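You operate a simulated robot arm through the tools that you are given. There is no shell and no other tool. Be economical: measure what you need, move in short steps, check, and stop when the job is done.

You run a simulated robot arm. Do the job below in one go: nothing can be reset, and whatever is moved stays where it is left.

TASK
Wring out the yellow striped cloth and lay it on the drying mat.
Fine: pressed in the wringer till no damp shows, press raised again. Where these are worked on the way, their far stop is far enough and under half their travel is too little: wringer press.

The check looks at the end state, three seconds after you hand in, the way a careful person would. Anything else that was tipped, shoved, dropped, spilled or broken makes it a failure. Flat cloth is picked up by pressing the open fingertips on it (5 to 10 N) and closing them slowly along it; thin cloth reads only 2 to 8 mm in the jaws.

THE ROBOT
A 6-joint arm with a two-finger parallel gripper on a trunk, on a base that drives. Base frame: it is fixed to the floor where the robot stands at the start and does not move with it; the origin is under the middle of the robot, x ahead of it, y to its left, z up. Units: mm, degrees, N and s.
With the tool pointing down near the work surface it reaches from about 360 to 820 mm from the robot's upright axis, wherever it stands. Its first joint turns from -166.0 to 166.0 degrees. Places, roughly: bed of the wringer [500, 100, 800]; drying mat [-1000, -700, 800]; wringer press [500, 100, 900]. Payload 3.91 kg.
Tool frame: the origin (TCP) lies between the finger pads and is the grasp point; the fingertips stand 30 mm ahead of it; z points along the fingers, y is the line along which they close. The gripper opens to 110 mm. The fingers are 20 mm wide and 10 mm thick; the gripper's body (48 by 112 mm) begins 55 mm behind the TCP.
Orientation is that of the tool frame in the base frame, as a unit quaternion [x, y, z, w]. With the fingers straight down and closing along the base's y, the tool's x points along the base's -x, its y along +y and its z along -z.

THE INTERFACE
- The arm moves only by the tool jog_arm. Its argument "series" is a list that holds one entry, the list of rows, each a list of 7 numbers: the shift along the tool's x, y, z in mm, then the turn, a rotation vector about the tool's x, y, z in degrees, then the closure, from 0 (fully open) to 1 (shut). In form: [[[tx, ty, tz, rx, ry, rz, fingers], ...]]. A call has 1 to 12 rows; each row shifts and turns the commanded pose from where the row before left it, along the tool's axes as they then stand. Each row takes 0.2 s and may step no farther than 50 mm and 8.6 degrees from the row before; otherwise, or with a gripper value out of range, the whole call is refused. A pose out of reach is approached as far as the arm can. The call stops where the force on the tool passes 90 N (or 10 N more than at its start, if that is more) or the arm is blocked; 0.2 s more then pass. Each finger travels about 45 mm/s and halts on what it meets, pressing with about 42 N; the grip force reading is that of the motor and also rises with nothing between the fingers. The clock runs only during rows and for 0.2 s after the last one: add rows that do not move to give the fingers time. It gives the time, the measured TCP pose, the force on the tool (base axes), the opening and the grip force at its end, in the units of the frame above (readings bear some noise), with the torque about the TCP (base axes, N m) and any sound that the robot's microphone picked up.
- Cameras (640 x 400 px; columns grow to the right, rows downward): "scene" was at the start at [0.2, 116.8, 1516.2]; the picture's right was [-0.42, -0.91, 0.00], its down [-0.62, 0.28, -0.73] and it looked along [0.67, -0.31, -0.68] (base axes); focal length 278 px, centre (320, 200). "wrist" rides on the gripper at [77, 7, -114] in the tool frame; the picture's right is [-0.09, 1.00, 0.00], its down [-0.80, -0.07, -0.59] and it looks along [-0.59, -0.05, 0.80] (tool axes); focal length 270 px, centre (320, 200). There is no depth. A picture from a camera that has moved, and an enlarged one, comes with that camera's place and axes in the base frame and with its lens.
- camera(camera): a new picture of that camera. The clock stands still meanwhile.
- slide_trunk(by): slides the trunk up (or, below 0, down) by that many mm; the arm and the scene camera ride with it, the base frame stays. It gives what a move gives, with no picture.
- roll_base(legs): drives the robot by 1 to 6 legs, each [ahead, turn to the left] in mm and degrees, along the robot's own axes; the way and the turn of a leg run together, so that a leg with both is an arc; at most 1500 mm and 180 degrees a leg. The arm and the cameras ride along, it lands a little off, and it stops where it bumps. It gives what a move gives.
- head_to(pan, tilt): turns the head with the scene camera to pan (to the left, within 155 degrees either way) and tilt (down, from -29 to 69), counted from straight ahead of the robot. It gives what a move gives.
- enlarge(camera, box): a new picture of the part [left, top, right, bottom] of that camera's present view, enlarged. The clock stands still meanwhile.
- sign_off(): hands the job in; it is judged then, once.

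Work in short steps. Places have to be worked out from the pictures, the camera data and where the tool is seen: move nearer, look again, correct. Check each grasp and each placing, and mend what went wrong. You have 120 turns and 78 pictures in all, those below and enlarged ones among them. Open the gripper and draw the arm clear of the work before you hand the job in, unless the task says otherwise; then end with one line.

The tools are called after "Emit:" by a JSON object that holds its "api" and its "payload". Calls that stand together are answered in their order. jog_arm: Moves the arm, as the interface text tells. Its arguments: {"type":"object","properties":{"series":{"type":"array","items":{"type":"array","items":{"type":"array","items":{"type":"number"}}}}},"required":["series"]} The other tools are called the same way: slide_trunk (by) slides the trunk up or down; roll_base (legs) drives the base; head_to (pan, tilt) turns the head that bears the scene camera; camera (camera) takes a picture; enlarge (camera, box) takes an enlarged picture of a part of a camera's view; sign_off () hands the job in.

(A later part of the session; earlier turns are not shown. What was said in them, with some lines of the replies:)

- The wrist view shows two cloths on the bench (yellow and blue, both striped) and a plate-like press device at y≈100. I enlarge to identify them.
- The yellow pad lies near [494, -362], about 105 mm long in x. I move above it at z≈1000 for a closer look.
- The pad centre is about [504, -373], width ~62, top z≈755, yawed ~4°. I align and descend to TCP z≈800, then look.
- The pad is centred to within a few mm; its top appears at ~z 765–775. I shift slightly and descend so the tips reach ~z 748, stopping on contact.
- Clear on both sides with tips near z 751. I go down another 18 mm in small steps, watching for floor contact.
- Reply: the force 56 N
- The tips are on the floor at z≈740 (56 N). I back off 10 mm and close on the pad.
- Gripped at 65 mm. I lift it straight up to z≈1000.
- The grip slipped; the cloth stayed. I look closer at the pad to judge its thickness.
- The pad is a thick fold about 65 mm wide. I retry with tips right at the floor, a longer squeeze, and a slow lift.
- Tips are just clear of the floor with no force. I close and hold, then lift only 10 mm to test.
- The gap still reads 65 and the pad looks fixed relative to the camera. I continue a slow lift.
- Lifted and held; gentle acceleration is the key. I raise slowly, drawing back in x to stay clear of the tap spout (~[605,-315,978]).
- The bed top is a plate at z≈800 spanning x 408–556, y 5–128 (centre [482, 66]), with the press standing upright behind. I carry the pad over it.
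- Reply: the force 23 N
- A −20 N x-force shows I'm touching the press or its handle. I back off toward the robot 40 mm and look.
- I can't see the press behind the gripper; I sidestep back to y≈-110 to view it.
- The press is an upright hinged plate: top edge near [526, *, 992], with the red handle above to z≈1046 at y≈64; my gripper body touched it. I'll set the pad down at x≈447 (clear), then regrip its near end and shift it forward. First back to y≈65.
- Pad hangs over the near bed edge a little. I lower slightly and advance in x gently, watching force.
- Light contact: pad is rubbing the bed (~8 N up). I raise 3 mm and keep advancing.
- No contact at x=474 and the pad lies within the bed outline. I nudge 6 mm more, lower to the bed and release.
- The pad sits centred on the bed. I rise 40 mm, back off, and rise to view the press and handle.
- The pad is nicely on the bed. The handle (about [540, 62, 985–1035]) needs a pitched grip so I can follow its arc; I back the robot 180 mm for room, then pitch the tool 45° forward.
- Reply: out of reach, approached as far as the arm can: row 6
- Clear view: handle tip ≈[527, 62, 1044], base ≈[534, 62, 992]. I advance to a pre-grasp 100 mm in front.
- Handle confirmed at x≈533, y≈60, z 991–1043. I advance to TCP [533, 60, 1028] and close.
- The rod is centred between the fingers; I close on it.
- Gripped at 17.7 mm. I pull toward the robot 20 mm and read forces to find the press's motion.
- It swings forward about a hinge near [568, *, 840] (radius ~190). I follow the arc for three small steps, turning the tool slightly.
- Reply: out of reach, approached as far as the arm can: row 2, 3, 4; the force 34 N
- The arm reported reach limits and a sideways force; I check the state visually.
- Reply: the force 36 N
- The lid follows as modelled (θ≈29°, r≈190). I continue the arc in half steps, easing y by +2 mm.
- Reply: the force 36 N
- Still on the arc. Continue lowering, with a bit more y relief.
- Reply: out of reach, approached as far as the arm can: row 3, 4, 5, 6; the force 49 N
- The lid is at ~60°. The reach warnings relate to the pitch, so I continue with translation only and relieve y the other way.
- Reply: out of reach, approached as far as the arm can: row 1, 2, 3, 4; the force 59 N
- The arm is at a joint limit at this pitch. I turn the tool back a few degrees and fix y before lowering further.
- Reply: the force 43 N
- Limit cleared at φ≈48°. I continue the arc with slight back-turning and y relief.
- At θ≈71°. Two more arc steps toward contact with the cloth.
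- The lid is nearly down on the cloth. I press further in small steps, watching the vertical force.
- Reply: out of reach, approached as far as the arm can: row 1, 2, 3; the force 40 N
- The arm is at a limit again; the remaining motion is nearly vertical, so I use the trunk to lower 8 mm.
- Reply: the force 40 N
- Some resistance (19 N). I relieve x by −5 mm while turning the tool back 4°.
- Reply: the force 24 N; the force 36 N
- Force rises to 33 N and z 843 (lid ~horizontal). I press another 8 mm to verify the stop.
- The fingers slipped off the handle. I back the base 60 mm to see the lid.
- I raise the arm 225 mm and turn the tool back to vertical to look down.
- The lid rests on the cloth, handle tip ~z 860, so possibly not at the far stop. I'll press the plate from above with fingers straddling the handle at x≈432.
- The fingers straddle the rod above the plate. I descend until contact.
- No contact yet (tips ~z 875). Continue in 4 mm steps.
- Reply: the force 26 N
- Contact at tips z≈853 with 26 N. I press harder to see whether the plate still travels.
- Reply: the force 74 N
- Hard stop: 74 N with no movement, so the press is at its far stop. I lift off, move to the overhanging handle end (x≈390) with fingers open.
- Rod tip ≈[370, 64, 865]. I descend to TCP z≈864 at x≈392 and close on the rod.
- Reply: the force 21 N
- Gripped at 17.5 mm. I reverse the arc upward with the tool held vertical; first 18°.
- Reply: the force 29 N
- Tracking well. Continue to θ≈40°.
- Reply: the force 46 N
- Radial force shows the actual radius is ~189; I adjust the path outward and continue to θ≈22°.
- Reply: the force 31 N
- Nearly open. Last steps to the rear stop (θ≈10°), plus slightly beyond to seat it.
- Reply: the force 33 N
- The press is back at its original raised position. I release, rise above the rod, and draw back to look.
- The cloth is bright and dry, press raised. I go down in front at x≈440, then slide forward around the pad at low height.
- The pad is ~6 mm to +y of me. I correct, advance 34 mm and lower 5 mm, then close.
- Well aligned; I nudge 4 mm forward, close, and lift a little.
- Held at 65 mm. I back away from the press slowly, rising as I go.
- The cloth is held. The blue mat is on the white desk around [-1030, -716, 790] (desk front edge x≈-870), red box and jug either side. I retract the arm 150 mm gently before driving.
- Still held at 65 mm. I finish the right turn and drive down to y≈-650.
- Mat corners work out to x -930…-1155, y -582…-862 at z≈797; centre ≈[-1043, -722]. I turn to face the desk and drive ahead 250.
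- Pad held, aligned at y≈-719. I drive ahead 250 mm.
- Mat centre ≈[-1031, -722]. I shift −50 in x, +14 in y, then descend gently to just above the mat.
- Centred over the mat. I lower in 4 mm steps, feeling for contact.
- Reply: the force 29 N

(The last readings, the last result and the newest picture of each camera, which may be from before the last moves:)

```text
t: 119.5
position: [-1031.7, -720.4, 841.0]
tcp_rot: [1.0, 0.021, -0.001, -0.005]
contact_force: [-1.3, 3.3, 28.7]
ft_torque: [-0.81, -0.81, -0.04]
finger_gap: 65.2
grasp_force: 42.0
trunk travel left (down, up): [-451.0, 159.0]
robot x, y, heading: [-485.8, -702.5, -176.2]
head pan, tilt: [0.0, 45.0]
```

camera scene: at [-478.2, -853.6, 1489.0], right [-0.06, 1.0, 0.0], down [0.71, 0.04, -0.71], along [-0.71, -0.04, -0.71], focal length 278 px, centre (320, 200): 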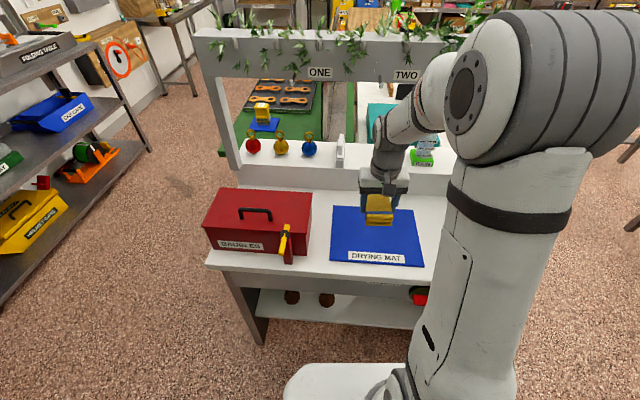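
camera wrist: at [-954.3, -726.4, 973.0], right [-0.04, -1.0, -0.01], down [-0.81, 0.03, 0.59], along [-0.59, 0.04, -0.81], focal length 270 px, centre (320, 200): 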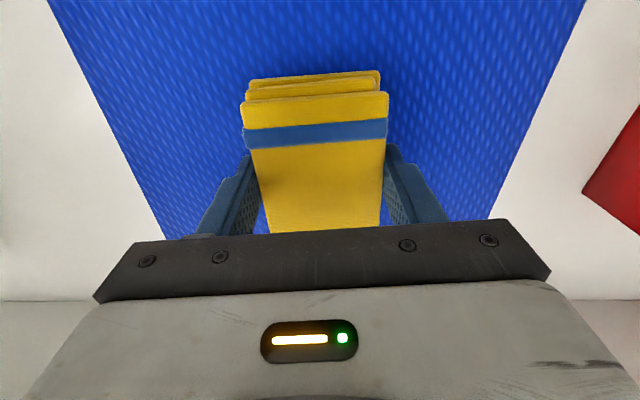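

The pad touches the mat (29 N). I ease up 4 mm, open, and rise.

Emit:
{"api": "jog_arm", "payload": {"series": [[[0, 0, -4, 0, 0, 0, 1], [0, 0, 0, 0, 0, 0, 0.35], [0, 0, 0, 0, 0, 0, 0.2], [0, 0, 0, 0, 0, 0, 0], [0, 0, 0, 0, 0, 0, 0], [0, 0, 0, 0, 0, 0, 0], [0, 0, -10, 0, 0, 0, 0], [0, 0, -25, 0, 0, 0, 0], [0, 0, -35, 0, 0, 0, 0], [0, 0, -40, 0, 0, 0, 0], [20, 0, -40, 0, 0, 0, 0], [20, 0, -30, 0, 0, 0, 0]]]}}

Emit:
{"api": "camera", "payload": {"camera": "wrist"}}

Emit:
{"api": "camera", "payload": {"camera": "scene"}}

```text
t: 122.1
position: [-991.1, -721.0, 1021.3]
tcp_rot: [1.0, 0.022, 0.001, -0.007]
contact_force: [0.7, -0.5, 0.5]
ft_torque: [0.03, 0.0, -0.02]
finger_gap: 110.1
grasp_force: 0.1
trunk travel left (down, up): [-451.0, 159.0]
robot x, y, heading: [-482.9, -702.9, -176.4]
head pan, tilt: [0.0, 45.0]
```

```text
18 pictures are left
camera wrist: at [-914.7, -727.1, 1135.0], right [-0.04, -1.0, -0.01], down [-0.8, 0.03, 0.59], along [-0.59, 0.04, -0.81], focal length 270 px, centre (320, 200)
```

wrist: 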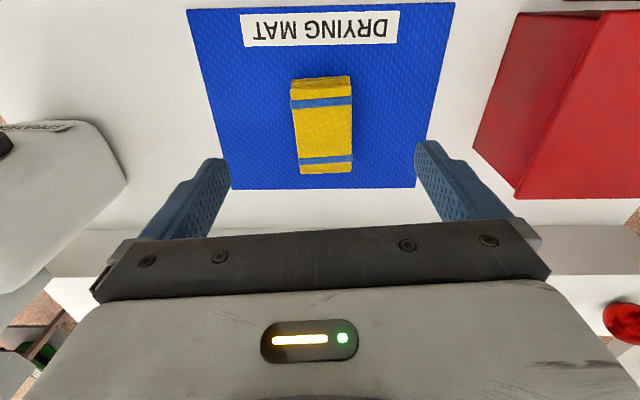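

```text
17 pictures are left
camera scene: at [-476.9, -853.6, 1488.9], right [-0.06, 1.0, 0.0], down [0.71, 0.04, -0.71], along [-0.71, -0.04, -0.71], focal length 278 px, centre (320, 200)
```

scene: 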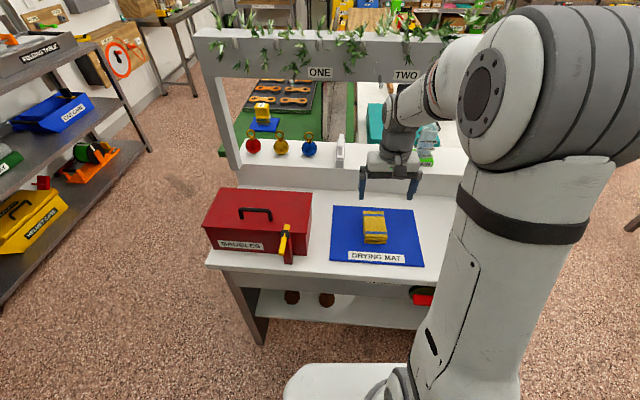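

The cloth lies flat and dry in the middle of the mat. I draw back and take a last look at the wringer press.

Emit:
{"api": "roll_base", "payload": {"legs": [[-200, 0]]}}

Emit:
{"api": "head_to", "payload": {"pan": -146, "tilt": 30}}

Emit:
{"api": "camera", "payload": {"camera": "scene"}}

```text
t: 123.7
position: [-790.1, -707.6, 1020.2]
tcp_rot: [1.0, 0.022, 0.0, -0.006]
contact_force: [-0.4, -0.5, -0.1]
ft_torque: [0.02, 0.04, 0.02]
finger_gap: 109.9
grasp_force: 0.1
trunk travel left (down, up): [-451.0, 159.0]
robot x, y, heading: [-283.3, -690.4, -176.3]
head pan, tilt: [0.0, 45.0]
```

```text
t: 126.0
position: [-790.7, -707.5, 1020.7]
tcp_rot: [1.0, 0.021, 0.001, -0.006]
contact_force: [0.8, -1.1, 0.0]
ft_torque: [0.01, 0.0, 0.03]
finger_gap: 109.7
grasp_force: 0.1
trunk travel left (down, up): [-451.0, 159.0]
robot x, y, heading: [-283.9, -690.3, -176.4]
head pan, tilt: [-146.0, 30.0]
```

```text
16 pictures are left
camera scene: at [-123.6, -780.9, 1511.6], right [0.61, -0.79, 0.0], down [-0.4, -0.3, -0.87], along [0.69, 0.53, -0.5], focal length 278 px, centre (320, 200)
```

scene: 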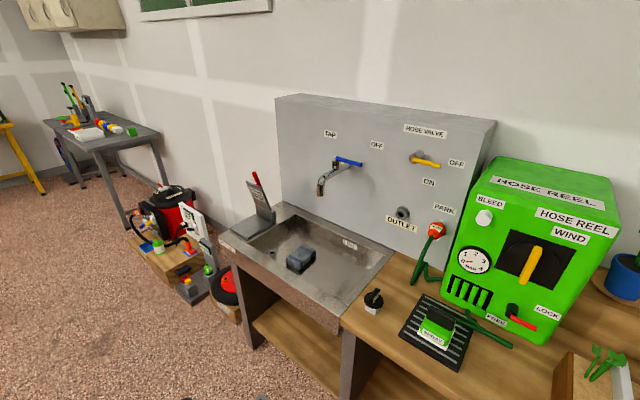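

The press stands raised, the cloth lies dry on the mat, and nothing else is disturbed. I hand in.

Emit:
{"api": "sign_off", "payload": {}}

```text
The job is handed in.
```

The yellow striped cloth was pressed to the wringer's far stop until no damp showed, and it now lies on the drying mat with the press raised again; I have handed the job in.
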